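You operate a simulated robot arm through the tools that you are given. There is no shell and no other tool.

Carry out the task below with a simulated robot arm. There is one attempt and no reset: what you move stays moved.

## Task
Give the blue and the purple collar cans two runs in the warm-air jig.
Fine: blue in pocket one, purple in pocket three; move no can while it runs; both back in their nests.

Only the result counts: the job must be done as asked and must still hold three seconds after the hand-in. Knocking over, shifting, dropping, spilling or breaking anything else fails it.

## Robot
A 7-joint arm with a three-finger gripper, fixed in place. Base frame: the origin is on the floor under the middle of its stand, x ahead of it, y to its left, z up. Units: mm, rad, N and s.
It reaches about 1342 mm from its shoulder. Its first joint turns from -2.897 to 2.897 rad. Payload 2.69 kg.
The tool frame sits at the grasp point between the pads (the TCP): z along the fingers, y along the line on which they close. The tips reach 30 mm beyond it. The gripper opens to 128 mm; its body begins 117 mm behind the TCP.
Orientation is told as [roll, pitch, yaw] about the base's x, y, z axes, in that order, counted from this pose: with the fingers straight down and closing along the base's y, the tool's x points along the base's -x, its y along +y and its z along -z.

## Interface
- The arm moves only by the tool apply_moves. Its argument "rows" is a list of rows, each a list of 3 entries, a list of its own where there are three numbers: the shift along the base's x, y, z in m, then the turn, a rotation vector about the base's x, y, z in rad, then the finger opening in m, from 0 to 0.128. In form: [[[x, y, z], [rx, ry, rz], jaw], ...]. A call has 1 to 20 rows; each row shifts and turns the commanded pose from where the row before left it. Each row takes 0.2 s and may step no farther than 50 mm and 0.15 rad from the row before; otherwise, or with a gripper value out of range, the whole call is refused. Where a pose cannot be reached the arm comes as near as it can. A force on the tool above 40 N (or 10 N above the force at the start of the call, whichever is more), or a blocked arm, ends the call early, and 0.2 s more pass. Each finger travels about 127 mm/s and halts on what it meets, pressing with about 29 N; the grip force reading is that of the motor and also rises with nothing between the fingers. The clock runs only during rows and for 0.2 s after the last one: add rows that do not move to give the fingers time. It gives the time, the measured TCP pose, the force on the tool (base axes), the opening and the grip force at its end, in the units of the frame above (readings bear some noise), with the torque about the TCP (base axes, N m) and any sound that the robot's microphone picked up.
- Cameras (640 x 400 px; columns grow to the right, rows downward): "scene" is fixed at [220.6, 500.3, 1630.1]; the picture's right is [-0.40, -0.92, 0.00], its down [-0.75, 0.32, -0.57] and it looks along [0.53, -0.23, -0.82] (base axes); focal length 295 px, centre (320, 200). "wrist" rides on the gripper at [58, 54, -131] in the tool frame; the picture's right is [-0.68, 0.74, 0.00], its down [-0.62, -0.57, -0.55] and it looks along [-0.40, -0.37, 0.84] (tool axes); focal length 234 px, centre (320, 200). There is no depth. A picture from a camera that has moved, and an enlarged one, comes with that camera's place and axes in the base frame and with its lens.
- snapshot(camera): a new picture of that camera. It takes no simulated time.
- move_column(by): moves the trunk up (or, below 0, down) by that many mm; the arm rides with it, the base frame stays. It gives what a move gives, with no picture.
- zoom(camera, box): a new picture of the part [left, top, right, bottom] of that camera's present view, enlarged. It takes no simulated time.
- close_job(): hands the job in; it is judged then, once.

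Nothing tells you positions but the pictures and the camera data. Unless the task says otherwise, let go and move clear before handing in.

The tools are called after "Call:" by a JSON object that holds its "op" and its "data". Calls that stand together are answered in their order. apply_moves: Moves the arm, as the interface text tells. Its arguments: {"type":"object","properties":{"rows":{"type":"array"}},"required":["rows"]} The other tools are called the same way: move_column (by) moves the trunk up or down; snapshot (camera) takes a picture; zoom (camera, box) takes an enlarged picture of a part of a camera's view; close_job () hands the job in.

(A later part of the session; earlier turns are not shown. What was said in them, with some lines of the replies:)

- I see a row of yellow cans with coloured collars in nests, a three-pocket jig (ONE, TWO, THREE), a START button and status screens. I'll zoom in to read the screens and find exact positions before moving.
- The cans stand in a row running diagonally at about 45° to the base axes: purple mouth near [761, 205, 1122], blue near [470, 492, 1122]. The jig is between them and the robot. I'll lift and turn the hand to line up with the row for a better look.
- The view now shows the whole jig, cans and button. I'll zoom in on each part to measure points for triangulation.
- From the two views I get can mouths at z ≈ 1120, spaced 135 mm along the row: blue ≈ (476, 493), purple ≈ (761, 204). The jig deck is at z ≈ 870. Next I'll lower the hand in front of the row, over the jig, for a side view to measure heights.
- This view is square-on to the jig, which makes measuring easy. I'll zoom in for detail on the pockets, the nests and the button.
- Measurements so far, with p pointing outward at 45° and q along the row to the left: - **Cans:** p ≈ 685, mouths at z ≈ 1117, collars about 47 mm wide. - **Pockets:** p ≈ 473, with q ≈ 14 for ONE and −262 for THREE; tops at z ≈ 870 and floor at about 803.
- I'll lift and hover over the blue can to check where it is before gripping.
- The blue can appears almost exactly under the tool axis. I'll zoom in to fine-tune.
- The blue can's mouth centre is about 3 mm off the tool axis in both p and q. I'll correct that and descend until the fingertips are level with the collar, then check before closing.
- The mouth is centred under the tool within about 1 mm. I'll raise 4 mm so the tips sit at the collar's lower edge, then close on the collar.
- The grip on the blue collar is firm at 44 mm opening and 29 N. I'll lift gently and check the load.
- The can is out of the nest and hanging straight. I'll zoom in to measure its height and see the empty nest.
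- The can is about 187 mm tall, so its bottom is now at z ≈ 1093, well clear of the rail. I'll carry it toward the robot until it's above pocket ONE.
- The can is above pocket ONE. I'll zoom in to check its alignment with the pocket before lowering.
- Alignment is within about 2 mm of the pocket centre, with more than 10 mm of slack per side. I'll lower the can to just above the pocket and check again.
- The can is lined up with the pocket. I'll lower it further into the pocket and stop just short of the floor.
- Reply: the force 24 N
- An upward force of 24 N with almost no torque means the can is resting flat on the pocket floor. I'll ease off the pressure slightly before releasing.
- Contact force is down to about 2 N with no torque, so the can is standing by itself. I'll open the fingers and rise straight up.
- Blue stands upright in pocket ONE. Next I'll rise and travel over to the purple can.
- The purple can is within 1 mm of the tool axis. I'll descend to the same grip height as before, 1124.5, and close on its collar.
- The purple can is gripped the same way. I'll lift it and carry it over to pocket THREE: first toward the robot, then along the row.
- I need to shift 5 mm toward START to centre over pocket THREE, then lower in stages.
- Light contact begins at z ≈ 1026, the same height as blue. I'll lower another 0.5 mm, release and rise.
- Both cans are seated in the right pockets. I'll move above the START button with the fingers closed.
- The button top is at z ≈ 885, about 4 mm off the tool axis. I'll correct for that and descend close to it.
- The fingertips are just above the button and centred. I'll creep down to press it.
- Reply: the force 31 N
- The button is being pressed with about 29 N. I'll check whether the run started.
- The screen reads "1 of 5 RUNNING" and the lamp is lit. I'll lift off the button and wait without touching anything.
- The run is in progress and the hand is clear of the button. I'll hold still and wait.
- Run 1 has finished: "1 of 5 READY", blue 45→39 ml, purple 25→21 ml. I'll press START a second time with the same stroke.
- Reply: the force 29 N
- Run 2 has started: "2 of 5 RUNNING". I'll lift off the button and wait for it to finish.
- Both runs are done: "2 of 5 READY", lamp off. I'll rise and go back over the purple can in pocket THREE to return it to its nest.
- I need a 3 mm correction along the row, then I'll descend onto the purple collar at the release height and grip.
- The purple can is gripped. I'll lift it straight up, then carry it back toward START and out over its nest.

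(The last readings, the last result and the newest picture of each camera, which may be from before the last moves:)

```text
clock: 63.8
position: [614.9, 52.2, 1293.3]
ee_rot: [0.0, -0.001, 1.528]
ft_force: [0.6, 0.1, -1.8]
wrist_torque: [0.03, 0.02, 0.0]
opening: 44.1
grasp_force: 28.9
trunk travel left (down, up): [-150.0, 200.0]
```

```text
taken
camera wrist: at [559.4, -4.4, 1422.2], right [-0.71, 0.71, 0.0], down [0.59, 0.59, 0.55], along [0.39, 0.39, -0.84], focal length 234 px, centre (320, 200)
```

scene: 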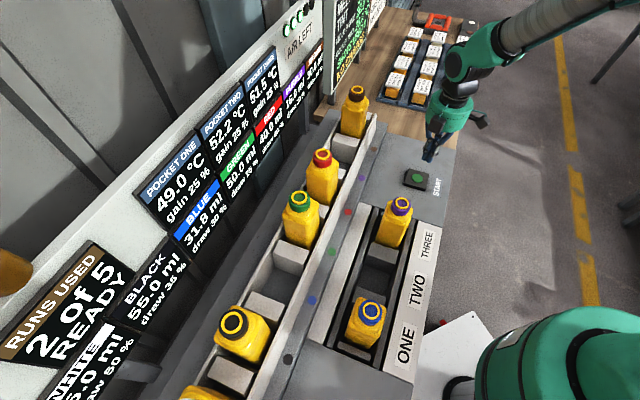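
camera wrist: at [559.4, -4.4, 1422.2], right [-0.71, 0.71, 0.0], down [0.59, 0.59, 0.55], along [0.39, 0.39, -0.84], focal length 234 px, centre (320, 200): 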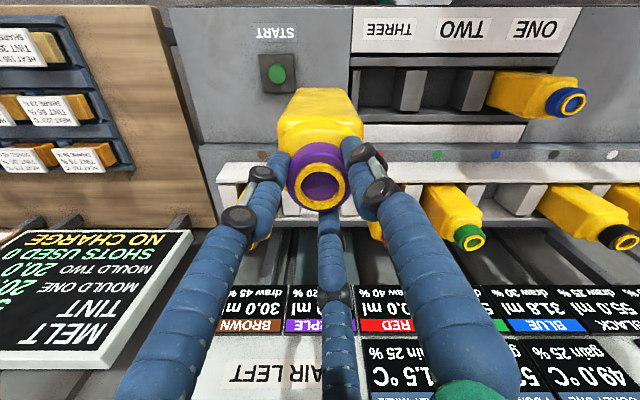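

Call:
{"op": "apply_moves", "data": {"rows": [[[0.0145, 0.0148, 0], [0, 0, 0], 0.03], [[0.022, 0.0224, 0], [0, 0, 0], 0.03], [[0.023, 0.0234, 0], [0, 0, 0], 0.03], [[0.023, 0.0234, 0], [0, 0, 0], 0.03], [[0.023, 0.0234, 0], [0, 0, 0], 0.03], [[0.022, 0.0223, 0], [0, 0, 0], 0.03], [[0.013, 0.0132, 0], [0, 0, 0], 0.03], [[0.008, 0.0082, 0], [0, 0, 0], 0.03], [[0, 0, 0], [0, 0, 0], 0.03]]}}

Call:
{"op": "snapshot", "data": {"camera": "wrist"}}

Call:
{"op": "zoom", "data": {"camera": "wrist", "box": [240, 50, 400, 150]}}

Call:
{"op": "zoom", "data": {"camera": "scene", "box": [280, 80, 440, 180]}}

```text
clock: 65.8
position: [764.0, 205.0, 1293.0]
ee_rot: [-0.001, -0.001, 1.528]
ft_force: [-0.2, 0.4, -0.6]
wrist_torque: [-0.02, 0.0, 0.0]
opening: 44.1
grasp_force: 28.6
trunk travel left (down, up): [-150.0, 200.0]
```

```text
taken
camera wrist: at [707.7, 146.9, 1422.7], right [-0.71, 0.71, 0.0], down [0.59, 0.59, 0.55], along [0.39, 0.39, -0.84], focal length 234 px, centre (320, 200)
```

wrist: 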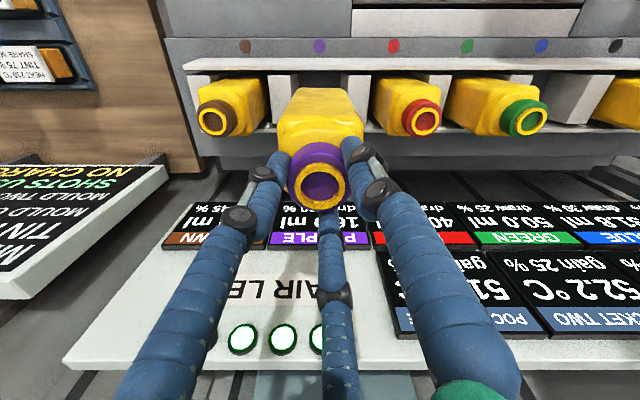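

```text
4.00 times, centred on (320, 100) of wrist
camera zoom: at [707.7, 146.9, 1422.7], right [-0.71, 0.71, 0.0], down [0.59, 0.59, 0.55], along [0.39, 0.39, -0.84], focal length 937 px, centre (320, 600)
```

zoom: 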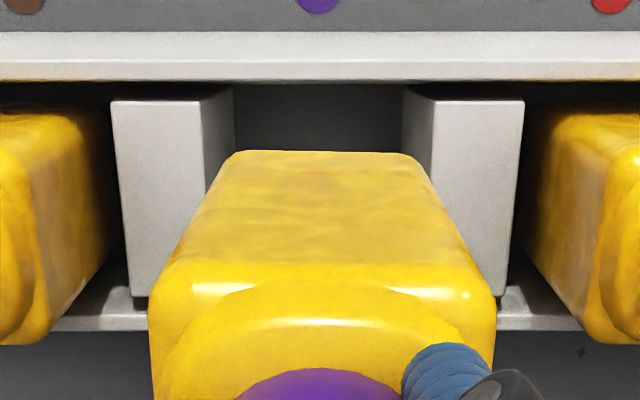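

```text
4.00 times, centred on (360, 130) of scene
camera zoom: at [220.6, 500.3, 1630.1], right [-0.4, -0.92, 0.0], down [-0.75, 0.32, -0.57], along [0.53, -0.23, -0.82], focal length 1180 px, centre (160, 480)
```

zoom: 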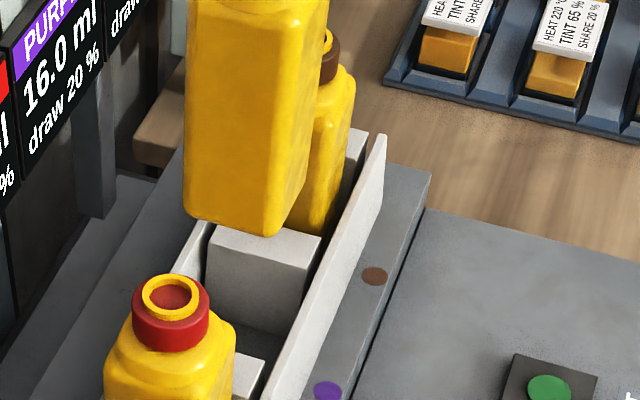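

The can is exactly over its nest. I'll lower it most of the way.

Call:
{"op": "apply_moves", "data": {"rows": [[[0, 0, -0.015], [0, 0, 0], 0.03], [[0, 0, -0.03], [0, 0, 0], 0.03], [[0, 0, -0.03], [0, 0, 0], 0.03], [[0, 0, -0.03], [0, 0, 0], 0.03], [[0, 0, -0.025], [0, 0, 0], 0.03], [[0, 0, -0.02], [0, 0, 0], 0.03], [[0, 0, -0.012], [0, 0, 0], 0.03], [[0, 0, -0.004], [0, 0, 0], 0.03], [[0, 0, 0], [0, 0, 0], 0.03]]}}

Call:
{"op": "zoom", "data": {"camera": "wrist", "box": [220, 80, 420, 205]}}

```text
clock: 67.8
position: [763.5, 202.4, 1128.2]
ee_rot: [-0.001, 0.001, 1.527]
ft_force: [-0.3, 0.5, -1.2]
wrist_torque: [0.01, 0.01, -0.04]
opening: 44.2
grasp_force: 29.4
trunk travel left (down, up): [-150.0, 200.0]
```

```text
3.20 times, centred on (320, 142) of wrist
camera zoom: at [707.5, 147.3, 1256.8], right [-0.71, 0.71, 0.0], down [0.59, 0.59, 0.55], along [0.39, 0.39, -0.84], focal length 749 px, centre (320, 384)
```

zoom: 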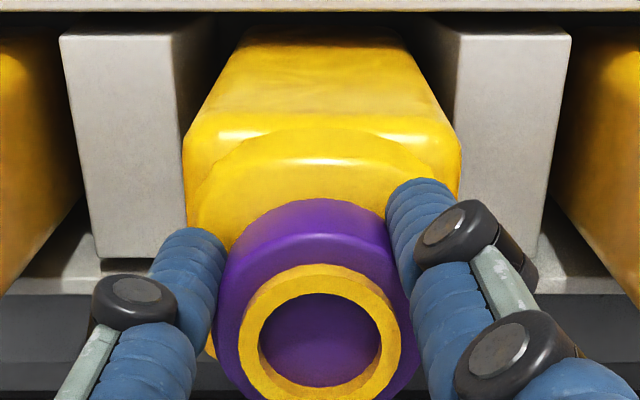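

Call:
{"op": "apply_moves", "data": {"rows": [[[0, 0, -0.002], [0, 0, 0], 0.03], [[0, 0, -0.0015], [0, 0, 0], 0.03], [[0, 0, 0], [0, 0, 0], 0.03]]}}

```text
clock: 68.6
position: [763.4, 203.6, 1124.3]
ee_rot: [0.001, -0.002, 1.526]
ft_force: [-0.5, 0.1, -0.7]
wrist_torque: [-0.01, 0.01, 0.02]
opening: 44.0
grasp_force: 28.8
trunk travel left (down, up): [-150.0, 200.0]
```

Call:
{"op": "apply_moves", "data": {"rows": [[[0, 0, -0.001], [0, 0, 0], 0.03], [[0, 0, 0], [0, 0, 0], 0.03]]}}

```text
clock: 69.2
position: [764.2, 203.7, 1123.7]
ee_rot: [-0.001, -0.002, 1.527]
ft_force: [-0.9, 1.1, -1.7]
wrist_torque: [-0.02, 0.02, -0.02]
opening: 44.2
grasp_force: 28.4
trunk travel left (down, up): [-150.0, 200.0]
```

Call:
{"op": "apply_moves", "data": {"rows": [[[0, 0, -0.001], [0, 0, 0], 0.03], [[0, 0, 0], [0, 0, 0], 0.03]]}}

```text
clock: 69.8
position: [763.0, 203.4, 1123.6]
ee_rot: [0.0, -0.001, 1.526]
ft_force: [-1.3, 0.9, 2.3]
wrist_torque: [0.05, -0.02, -0.01]
opening: 44.3
grasp_force: 29.1
trunk travel left (down, up): [-150.0, 200.0]
```

The can is touching the nest floor. I'll settle it another 0.5 mm, release and rise.

Call:
{"op": "apply_moves", "data": {"rows": [[[0, 0, -0.0005], [0, 0, 0], 0.03], [[0, 0, 0], [0, 0, 0], 0.03], [[0, 0, 0], [0, 0, 0], 0.055], [[0, 0, 0], [0, 0, 0], 0.07], [[0, 0, 0], [0, 0, 0], 0.09], [[0, 0, 0], [0, 0, 0], 0.1], [[0, 0, 0], [0, 0, 0], 0.1], [[0, 0, 0.02], [0, 0, 0], 0.1], [[0, 0, 0.03], [0, 0, 0], 0.1], [[0, 0, 0.03], [0, 0, 0], 0.1], [[0, 0, 0.03], [0, 0, 0], 0.1], [[0, 0, 0], [0, 0, 0], 0.1]]}}

Call:
{"op": "snapshot", "data": {"camera": "wrist"}}

Call:
{"op": "zoom", "data": {"camera": "wrist", "box": [240, 60, 400, 160]}}

Call:
{"op": "snapshot", "data": {"camera": "scene"}}

```text
clock: 72.4
position: [763.5, 204.9, 1230.6]
ee_rot: [-0.001, -0.001, 1.527]
ft_force: [1.1, 0.3, 0.6]
wrist_torque: [-0.03, -0.03, 0.02]
opening: 100.0
grasp_force: 0.0
trunk travel left (down, up): [-150.0, 200.0]
```

```text
taken
camera wrist: at [708.1, 148.1, 1360.3], right [-0.71, 0.71, 0.0], down [0.59, 0.59, 0.55], along [0.39, 0.39, -0.84], focal length 234 px, centre (320, 200)
```

wrist: 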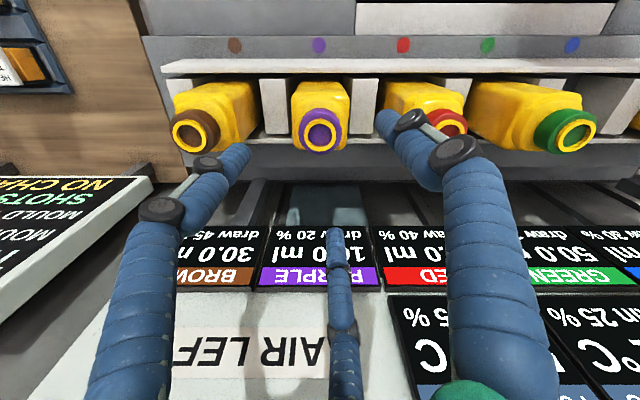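

```text
4.00 times, centred on (320, 110) of wrist
camera zoom: at [708.1, 148.1, 1360.3], right [-0.71, 0.71, 0.0], down [0.59, 0.59, 0.55], along [0.39, 0.39, -0.84], focal length 937 px, centre (320, 560)
```

zoom: 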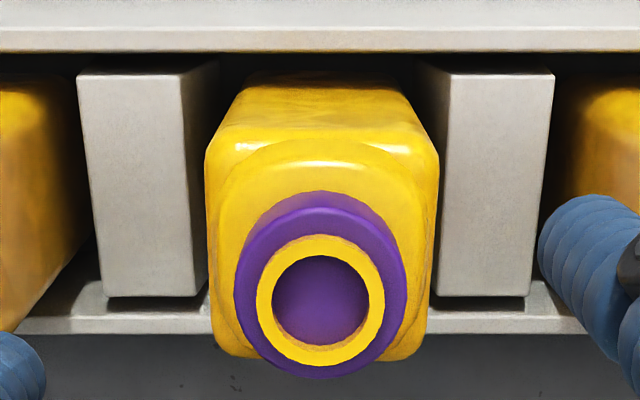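

```text
taken
```

scene: 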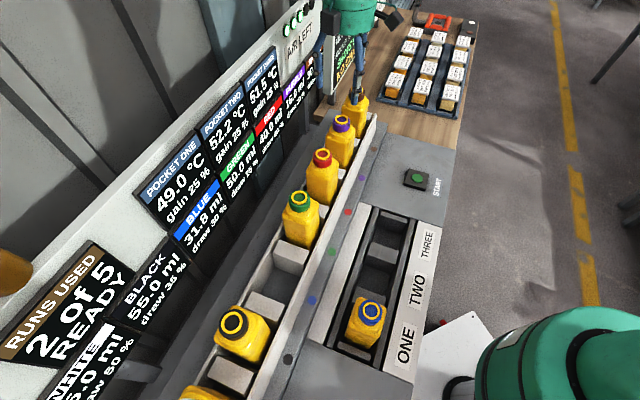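

Purple is back in its nest in its original spot. Now I'll travel to the blue can in pocket ONE.

Call:
{"op": "apply_moves", "data": {"rows": [[[-0.03999, 0.0127, 0], [0, 0, 0], 0.1], [[-0.04003, 0.0127, 0], [0, 0, 0], 0.1], [[-0.04003, 0.0127, 0], [0, 0, 0], 0.1], [[-0.04003, 0.0127, 0], [0, 0, 0], 0.1], [[-0.04003, 0.0127, 0], [0, 0, 0], 0.1], [[-0.04003, 0.0127, 0], [0, 0, 0], 0.1], [[-0.04003, 0.0127, 0], [0, 0, 0], 0.1], [[-0.04003, 0.0127, 0], [0, 0, 0], 0.1], [[-0.04003, 0.0127, 0], [0, 0, 0], 0.1], [[-0.04003, 0.0127, 0], [0, 0, 0], 0.1], [[-0.04003, 0.0127, 0], [0, 0, 0], 0.1], [[0, 0, -0.04], [0, 0, 0], 0.1], [[0, 0, -0.036], [0, 0, 0], 0.1], [[0, 0, 0], [0, 0, 0], 0.1]]}}

Call:
{"op": "snapshot", "data": {"camera": "wrist"}}

Call:
{"op": "zoom", "data": {"camera": "wrist", "box": [220, 50, 420, 175]}}

```text
clock: 75.4
position: [325.4, 344.6, 1156.4]
ee_rot: [-0.002, 0.001, 1.526]
ft_force: [0.7, 0.0, -0.2]
wrist_torque: [-0.04, 0.04, 0.01]
opening: 99.9
grasp_force: 0.0
trunk travel left (down, up): [-150.0, 200.0]
```

```text
taken
camera wrist: at [269.6, 288.6, 1285.0], right [-0.71, 0.71, 0.0], down [0.59, 0.59, 0.55], along [0.39, 0.39, -0.84], focal length 234 px, centre (320, 200)
```

wrist: 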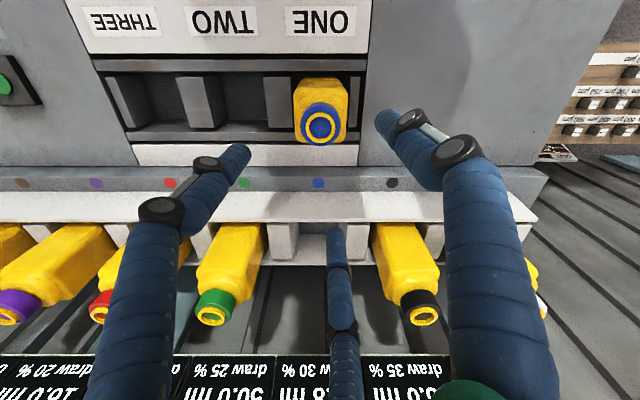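

```text
3.20 times, centred on (320, 112) of wrist
camera zoom: at [269.6, 288.6, 1285.0], right [-0.71, 0.71, 0.0], down [0.59, 0.59, 0.55], along [0.39, 0.39, -0.84], focal length 749 px, centre (320, 480)
```

zoom: 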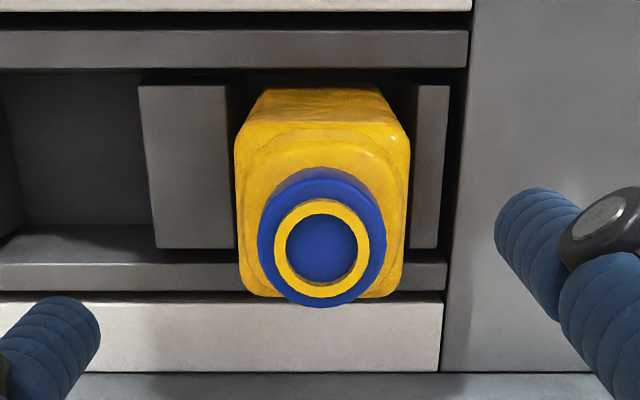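

Call:
{"op": "apply_moves", "data": {"rows": [[[-0.0012, -0.0002, -0.03], [0, 0, 0], 0.1], [[0, 0, -0.03], [0, 0, 0], 0.1], [[0, 0, -0.03], [0, 0, 0], 0.1], [[0, 0, -0.025], [0, 0, 0], 0.1], [[0, 0, -0.0155], [0, 0, 0], 0.1], [[0, 0, 0], [0, 0, 0], 0.1]]}}

Call:
{"op": "zoom", "data": {"camera": "wrist", "box": [220, 120, 420, 245]}}

```text
clock: 76.8
position: [321.8, 342.7, 1026.5]
ee_rot: [0.001, 0.003, 1.528]
ft_force: [0.1, 0.5, 0.3]
wrist_torque: [0.0, 0.0, 0.02]
opening: 99.8
grasp_force: 0.1
trunk travel left (down, up): [-150.0, 200.0]
```

```text
3.20 times, centred on (320, 182) of wrist
camera zoom: at [266.0, 286.3, 1155.2], right [-0.71, 0.71, 0.0], down [0.59, 0.59, 0.55], along [0.39, 0.39, -0.84], focal length 749 px, centre (320, 256)
```

zoom: 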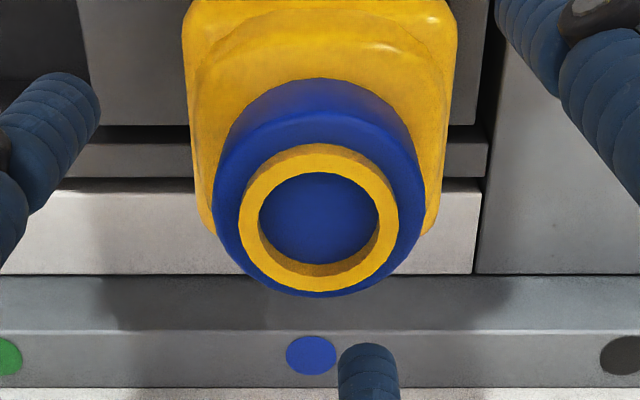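

The can's mouth is about 2 mm further out than the tool. I'll correct and close.

Call:
{"op": "apply_moves", "data": {"rows": [[[0.0013, 0.0011, -0.001], [0, 0, 0], 0.1], [[0, 0, 0], [0, 0, 0], 0.07], [[0, 0, 0], [0, 0, 0], 0.05], [[0, 0, 0], [0, 0, 0], 0.03], [[0, 0, 0], [0, 0, 0], 0.03], [[0, 0, 0], [0, 0, 0], 0.03]]}}

Call:
{"op": "zoom", "data": {"camera": "wrist", "box": [220, 120, 420, 245]}}

```text
clock: 78.2
position: [324.3, 343.9, 1025.4]
ee_rot: [-0.001, -0.001, 1.527]
ft_force: [-0.5, -0.2, -0.2]
wrist_torque: [-0.01, 0.03, -0.02]
opening: 44.0
grasp_force: 29.0
trunk travel left (down, up): [-150.0, 200.0]
```

```text
3.20 times, centred on (320, 182) of wrist
camera zoom: at [267.7, 287.2, 1153.9], right [-0.71, 0.71, 0.0], down [0.59, 0.59, 0.55], along [0.39, 0.39, -0.84], focal length 749 px, centre (320, 256)
```

zoom: 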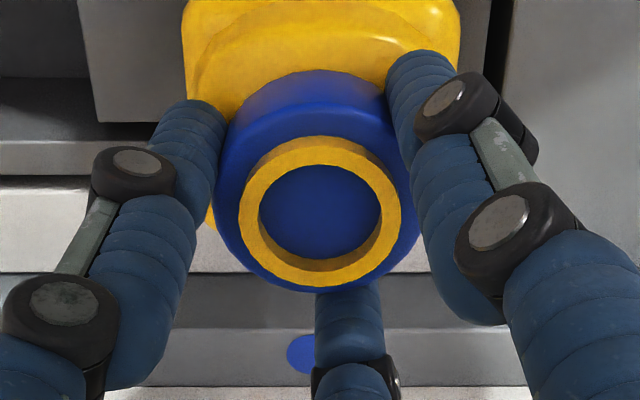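

Blue is gripped. I'll lift it straight up and carry it back out over its nest.

Call:
{"op": "apply_moves", "data": {"rows": [[[0, 0, 0.01], [0, 0, 0], 0.03], [[0, 0, 0.02], [0, 0, 0], 0.03], [[0, 0, 0.03], [0, 0, 0], 0.03], [[0, 0, 0.04], [0, 0, 0], 0.03], [[0, 0, 0.04], [0, 0, 0], 0.03], [[0, 0, 0.04], [0, 0, 0], 0.03], [[0, 0, 0.04], [0, 0, 0], 0.03], [[0, 0, 0.038], [0, 0, 0], 0.03], [[0, 0, 0.01], [0, 0, 0], 0.03], [[0, 0, 0], [0, 0, 0], 0.03]]}}

Call:
{"op": "snapshot", "data": {"camera": "wrist"}}

```text
clock: 80.4
position: [324.3, 342.9, 1294.2]
ee_rot: [0.0, 0.0, 1.527]
ft_force: [0.1, 0.1, -1.1]
wrist_torque: [-0.06, -0.04, -0.01]
opening: 44.1
grasp_force: 29.2
trunk travel left (down, up): [-150.0, 200.0]
```

```text
taken
camera wrist: at [268.4, 286.9, 1421.5], right [-0.71, 0.71, 0.0], down [0.59, 0.59, 0.55], along [0.39, 0.39, -0.84], focal length 234 px, centre (320, 200)
```

wrist: 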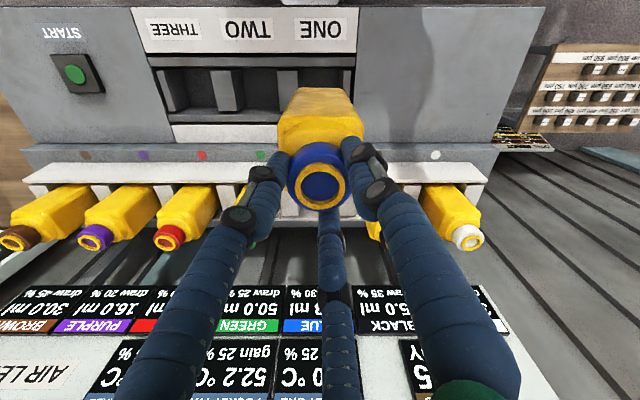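

Call:
{"op": "apply_moves", "data": {"rows": [[[0.0149, 0.0144, 0], [0, 0, 0], 0.03], [[0.022, 0.0213, 0], [0, 0, 0], 0.03], [[0.0235, 0.0228, 0], [0, 0, 0], 0.03], [[0.0235, 0.0228, 0], [0, 0, 0], 0.03], [[0.0235, 0.0228, 0], [0, 0, 0], 0.03], [[0.022, 0.0213, 0], [0, 0, 0], 0.03], [[0.0143, 0.0138, 0], [0, 0, 0], 0.03], [[0.008, 0.0079, 0], [0, 0, 0], 0.03], [[0, 0, 0], [0, 0, 0], 0.03]]}}

Call:
{"op": "zoom", "data": {"camera": "wrist", "box": [240, 50, 400, 150]}}

Call:
{"op": "zoom", "data": {"camera": "scene", "box": [200, 180, 360, 280]}}

```text
clock: 82.4
position: [475.4, 490.6, 1292.2]
ee_rot: [0.0, 0.0, 1.527]
ft_force: [-0.2, 0.0, -0.5]
wrist_torque: [-0.02, 0.05, 0.0]
opening: 43.9
grasp_force: 29.2
trunk travel left (down, up): [-150.0, 200.0]
```

```text
4.00 times, centred on (320, 100) of wrist
camera zoom: at [419.5, 434.7, 1420.5], right [-0.71, 0.71, 0.0], down [0.59, 0.59, 0.55], along [0.39, 0.39, -0.84], focal length 937 px, centre (320, 600)
```

zoom: 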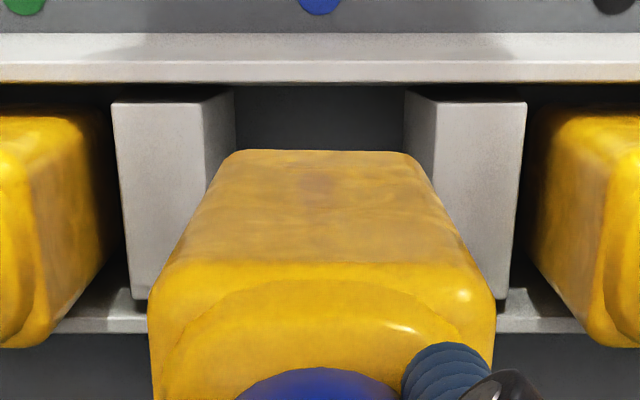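

```text
4.00 times, centred on (280, 230) of scene
camera zoom: at [220.6, 500.3, 1630.1], right [-0.4, -0.92, 0.0], down [-0.75, 0.32, -0.57], along [0.53, -0.23, -0.82], focal length 1180 px, centre (480, 80)
```

zoom: 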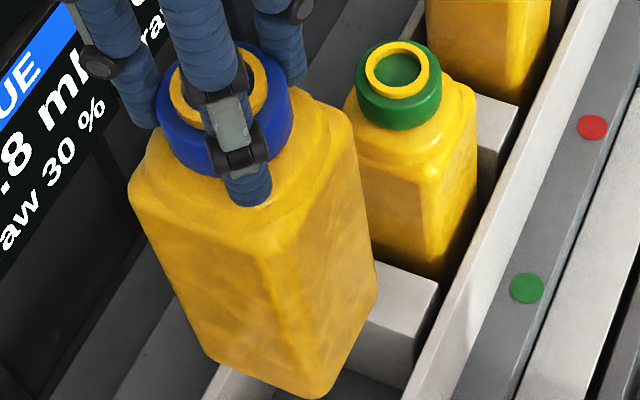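

The can lines up with its nest exactly as when I lifted it. I'll lower it most of the way, then creep to contact.

Call:
{"op": "apply_moves", "data": {"rows": [[[0, 0, -0.015], [0, 0, 0], 0.03], [[0, 0, -0.03], [0, 0, 0], 0.03], [[0, 0, -0.03], [0, 0, 0], 0.03], [[0, 0, -0.03], [0, 0, 0], 0.03], [[0, 0, -0.025], [0, 0, 0], 0.03], [[0, 0, -0.018], [0, 0, 0], 0.03], [[0, 0, -0.011], [0, 0, 0], 0.03], [[0, 0, -0.004], [0, 0, 0], 0.03], [[0, 0, 0], [0, 0, 0], 0.03]]}}

Call:
{"op": "zoom", "data": {"camera": "wrist", "box": [220, 80, 420, 205]}}

```text
clock: 84.4
position: [474.5, 490.8, 1129.4]
ee_rot: [0.001, 0.0, 1.527]
ft_force: [0.1, -0.6, -1.0]
wrist_torque: [0.0, -0.02, -0.01]
opening: 44.1
grasp_force: 29.1
trunk travel left (down, up): [-150.0, 200.0]
```

```text
3.20 times, centred on (320, 142) of wrist
camera zoom: at [419.5, 434.9, 1258.2], right [-0.71, 0.71, 0.0], down [0.59, 0.59, 0.55], along [0.39, 0.39, -0.84], focal length 749 px, centre (320, 384)
```

zoom: 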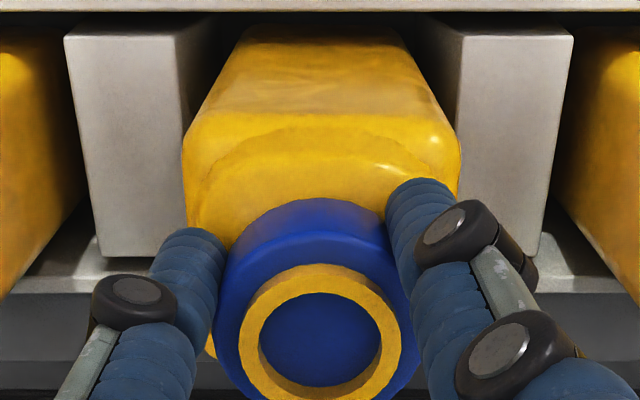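

Call:
{"op": "apply_moves", "data": {"rows": [[[0, 0, -0.0025], [0, 0, 0], 0.03], [[0, 0, -0.002], [0, 0, 0], 0.03], [[0, 0, 0], [0, 0, 0], 0.03]]}}

```text
clock: 85.2
position: [474.9, 491.0, 1124.7]
ee_rot: [0.0, 0.0, 1.528]
ft_force: [-0.3, -0.9, -1.0]
wrist_torque: [0.01, -0.01, 0.0]
opening: 44.1
grasp_force: 29.4
trunk travel left (down, up): [-150.0, 200.0]
```

Call:
{"op": "apply_moves", "data": {"rows": [[[0, 0, -0.001], [0, 0, 0], 0.03], [[0, 0, 0], [0, 0, 0], 0.03]]}}

```text
clock: 85.8
position: [475.1, 491.2, 1123.4]
ee_rot: [0.001, 0.001, 1.527]
ft_force: [0.7, 0.0, -1.0]
wrist_torque: [-0.01, 0.0, -0.01]
opening: 44.1
grasp_force: 28.8
trunk travel left (down, up): [-150.0, 200.0]
```

Call:
{"op": "apply_moves", "data": {"rows": [[[0, 0, -0.001], [0, 0, 0], 0.03], [[0, 0, 0], [0, 0, 0], 0.03]]}}

```text
clock: 86.4
position: [474.9, 490.2, 1124.1]
ee_rot: [0.001, 0.001, 1.527]
ft_force: [1.2, 2.0, 2.2]
wrist_torque: [0.05, -0.12, 0.01]
opening: 43.9
grasp_force: 29.0
trunk travel left (down, up): [-150.0, 200.0]
```

Blue has just touched the nest floor. I'll settle it 0.5 mm, release and rise clear.

Call:
{"op": "apply_moves", "data": {"rows": [[[0, 0, -0.0005], [0, 0, 0], 0.03], [[0, 0, 0], [0, 0, 0], 0.03], [[0, 0, 0], [0, 0, 0], 0.055], [[0, 0, 0], [0, 0, 0], 0.07], [[0, 0, 0], [0, 0, 0], 0.09], [[0, 0, 0], [0, 0, 0], 0.1], [[0, 0, 0], [0, 0, 0], 0.1], [[0, 0, 0.02], [0, 0, 0], 0.1], [[0, 0, 0.03], [0, 0, 0], 0.1], [[0, 0, 0.03], [0, 0, 0], 0.1], [[0, 0, 0.03], [0, 0, 0], 0.1], [[0, 0, 0.04], [0, 0, 0], 0.1], [[0, 0, 0.04], [0, 0, 0], 0.1], [[0, 0, 0], [0, 0, 0], 0.1]]}}

Call:
{"op": "snapshot", "data": {"camera": "wrist"}}

Call:
{"op": "zoom", "data": {"camera": "wrist", "box": [240, 50, 400, 150]}}

Call:
{"op": "snapshot", "data": {"camera": "scene"}}

```text
clock: 89.4
position: [474.1, 489.3, 1312.4]
ee_rot: [0.001, -0.001, 1.527]
ft_force: [-0.1, 0.1, 0.8]
wrist_torque: [0.04, -0.03, 0.01]
opening: 100.0
grasp_force: 0.0
trunk travel left (down, up): [-150.0, 200.0]
```

```text
taken
camera wrist: at [418.6, 432.8, 1441.4], right [-0.71, 0.71, 0.0], down [0.59, 0.59, 0.55], along [0.39, 0.39, -0.84], focal length 234 px, centre (320, 200)
```

wrist: 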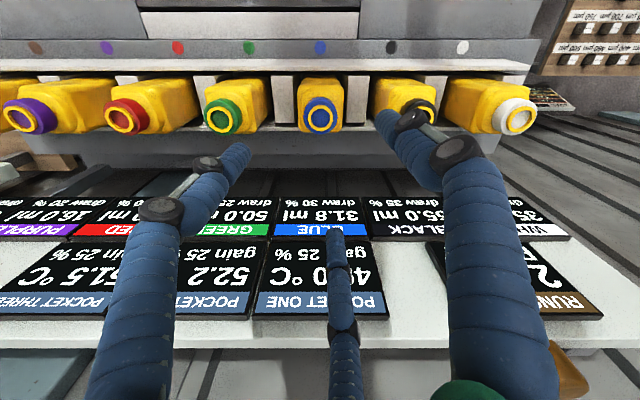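

```text
4.00 times, centred on (320, 100) of wrist
camera zoom: at [418.6, 432.8, 1441.4], right [-0.71, 0.71, 0.0], down [0.59, 0.59, 0.55], along [0.39, 0.39, -0.84], focal length 937 px, centre (320, 600)
```

zoom: 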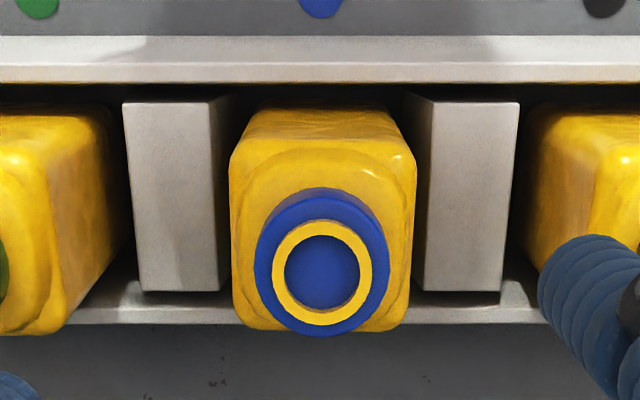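

```text
taken
```

scene: 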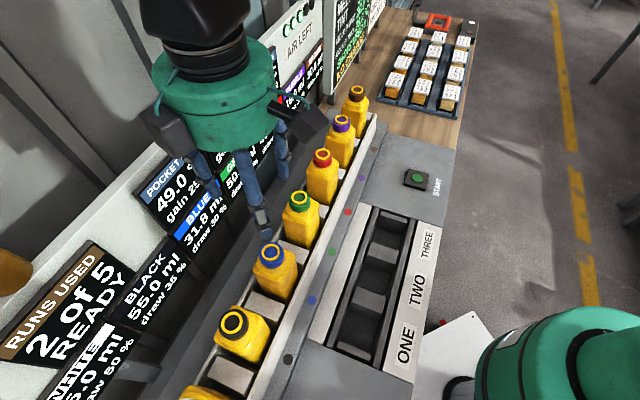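

Blue and purple are both upright in their nests, the pockets are empty, and the screen shows "2 of 5 READY". I'll back the hand away from the row before handing in.

Call:
{"op": "apply_moves", "data": {"rows": [[[-0.025, -0.025, 0.01], [0, 0, 0], 0.1], [[-0.03, -0.03, 0.01], [0, 0, 0], 0.1], [[-0.03, -0.03, 0.01], [0, 0, 0], 0.1], [[-0.03, -0.03, 0.0], [0, 0, 0], 0.1], [[-0.02, -0.02, 0], [0, 0, 0], 0.1], [[0, 0, 0], [0, 0, 0], 0.1], [[0, 0, 0], [0, 0, 0], 0.1]]}}

Call:
{"op": "snapshot", "data": {"camera": "scene"}}

Call:
{"op": "snapshot", "data": {"camera": "wrist"}}

```text
clock: 91.0
position: [339.0, 355.8, 1340.2]
ee_rot: [0.0, 0.0, 1.528]
ft_force: [-0.2, 0.0, -0.3]
wrist_torque: [-0.05, 0.01, 0.0]
opening: 100.1
grasp_force: 0.1
trunk travel left (down, up): [-150.0, 200.0]
```

```text
taken
```

scene: 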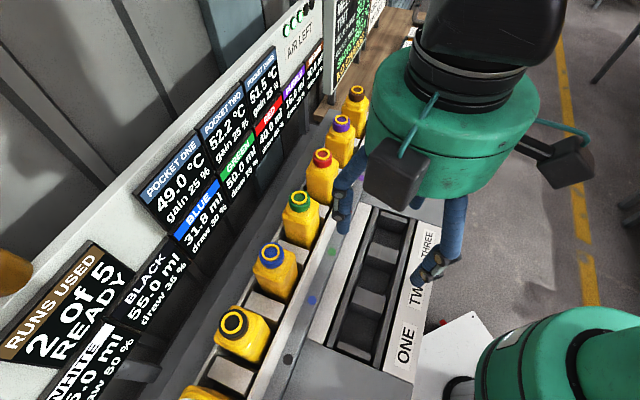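

```text
taken
camera wrist: at [283.8, 299.9, 1469.0], right [-0.71, 0.71, 0.0], down [0.59, 0.59, 0.55], along [0.39, 0.39, -0.84], focal length 234 px, centre (320, 200)
```

wrist: 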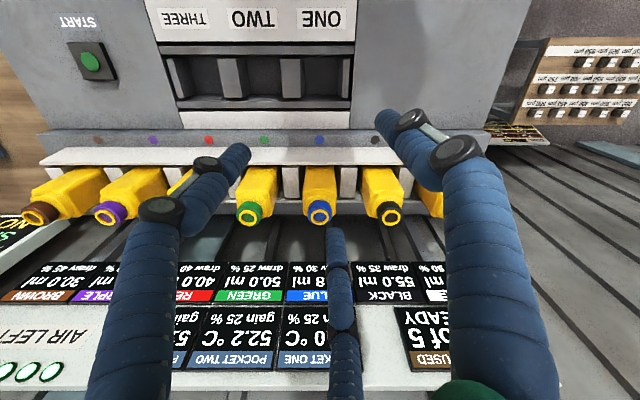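

All cans are upright in their nests, the jig is empty and READY with 2 of 5 runs used, and the hand is clear. I'm handing the job in.

Call:
{"op": "close_job", "data": {}}

```text
The job is handed in.
```

The blue and purple cans have each had two runs in the warm-air jig and are back in their nests. Blue was in pocket one and purple in pocket three for both runs, and no can was moved while a run was going.

- **Runs:** the jig shows "2 of 5 READY".
- **Blue:** 45.0 ml, then 39.0 after run one and 31.8 after run two.
- **Purple:** 25.0 ml, then 21.0 after run one and 16.0 after run two.

I saw nothing else knocked or shifted. The gripper was open and clear of the cans and jig when I handed the job in. The hand-in was accepted, but no verdict came back.
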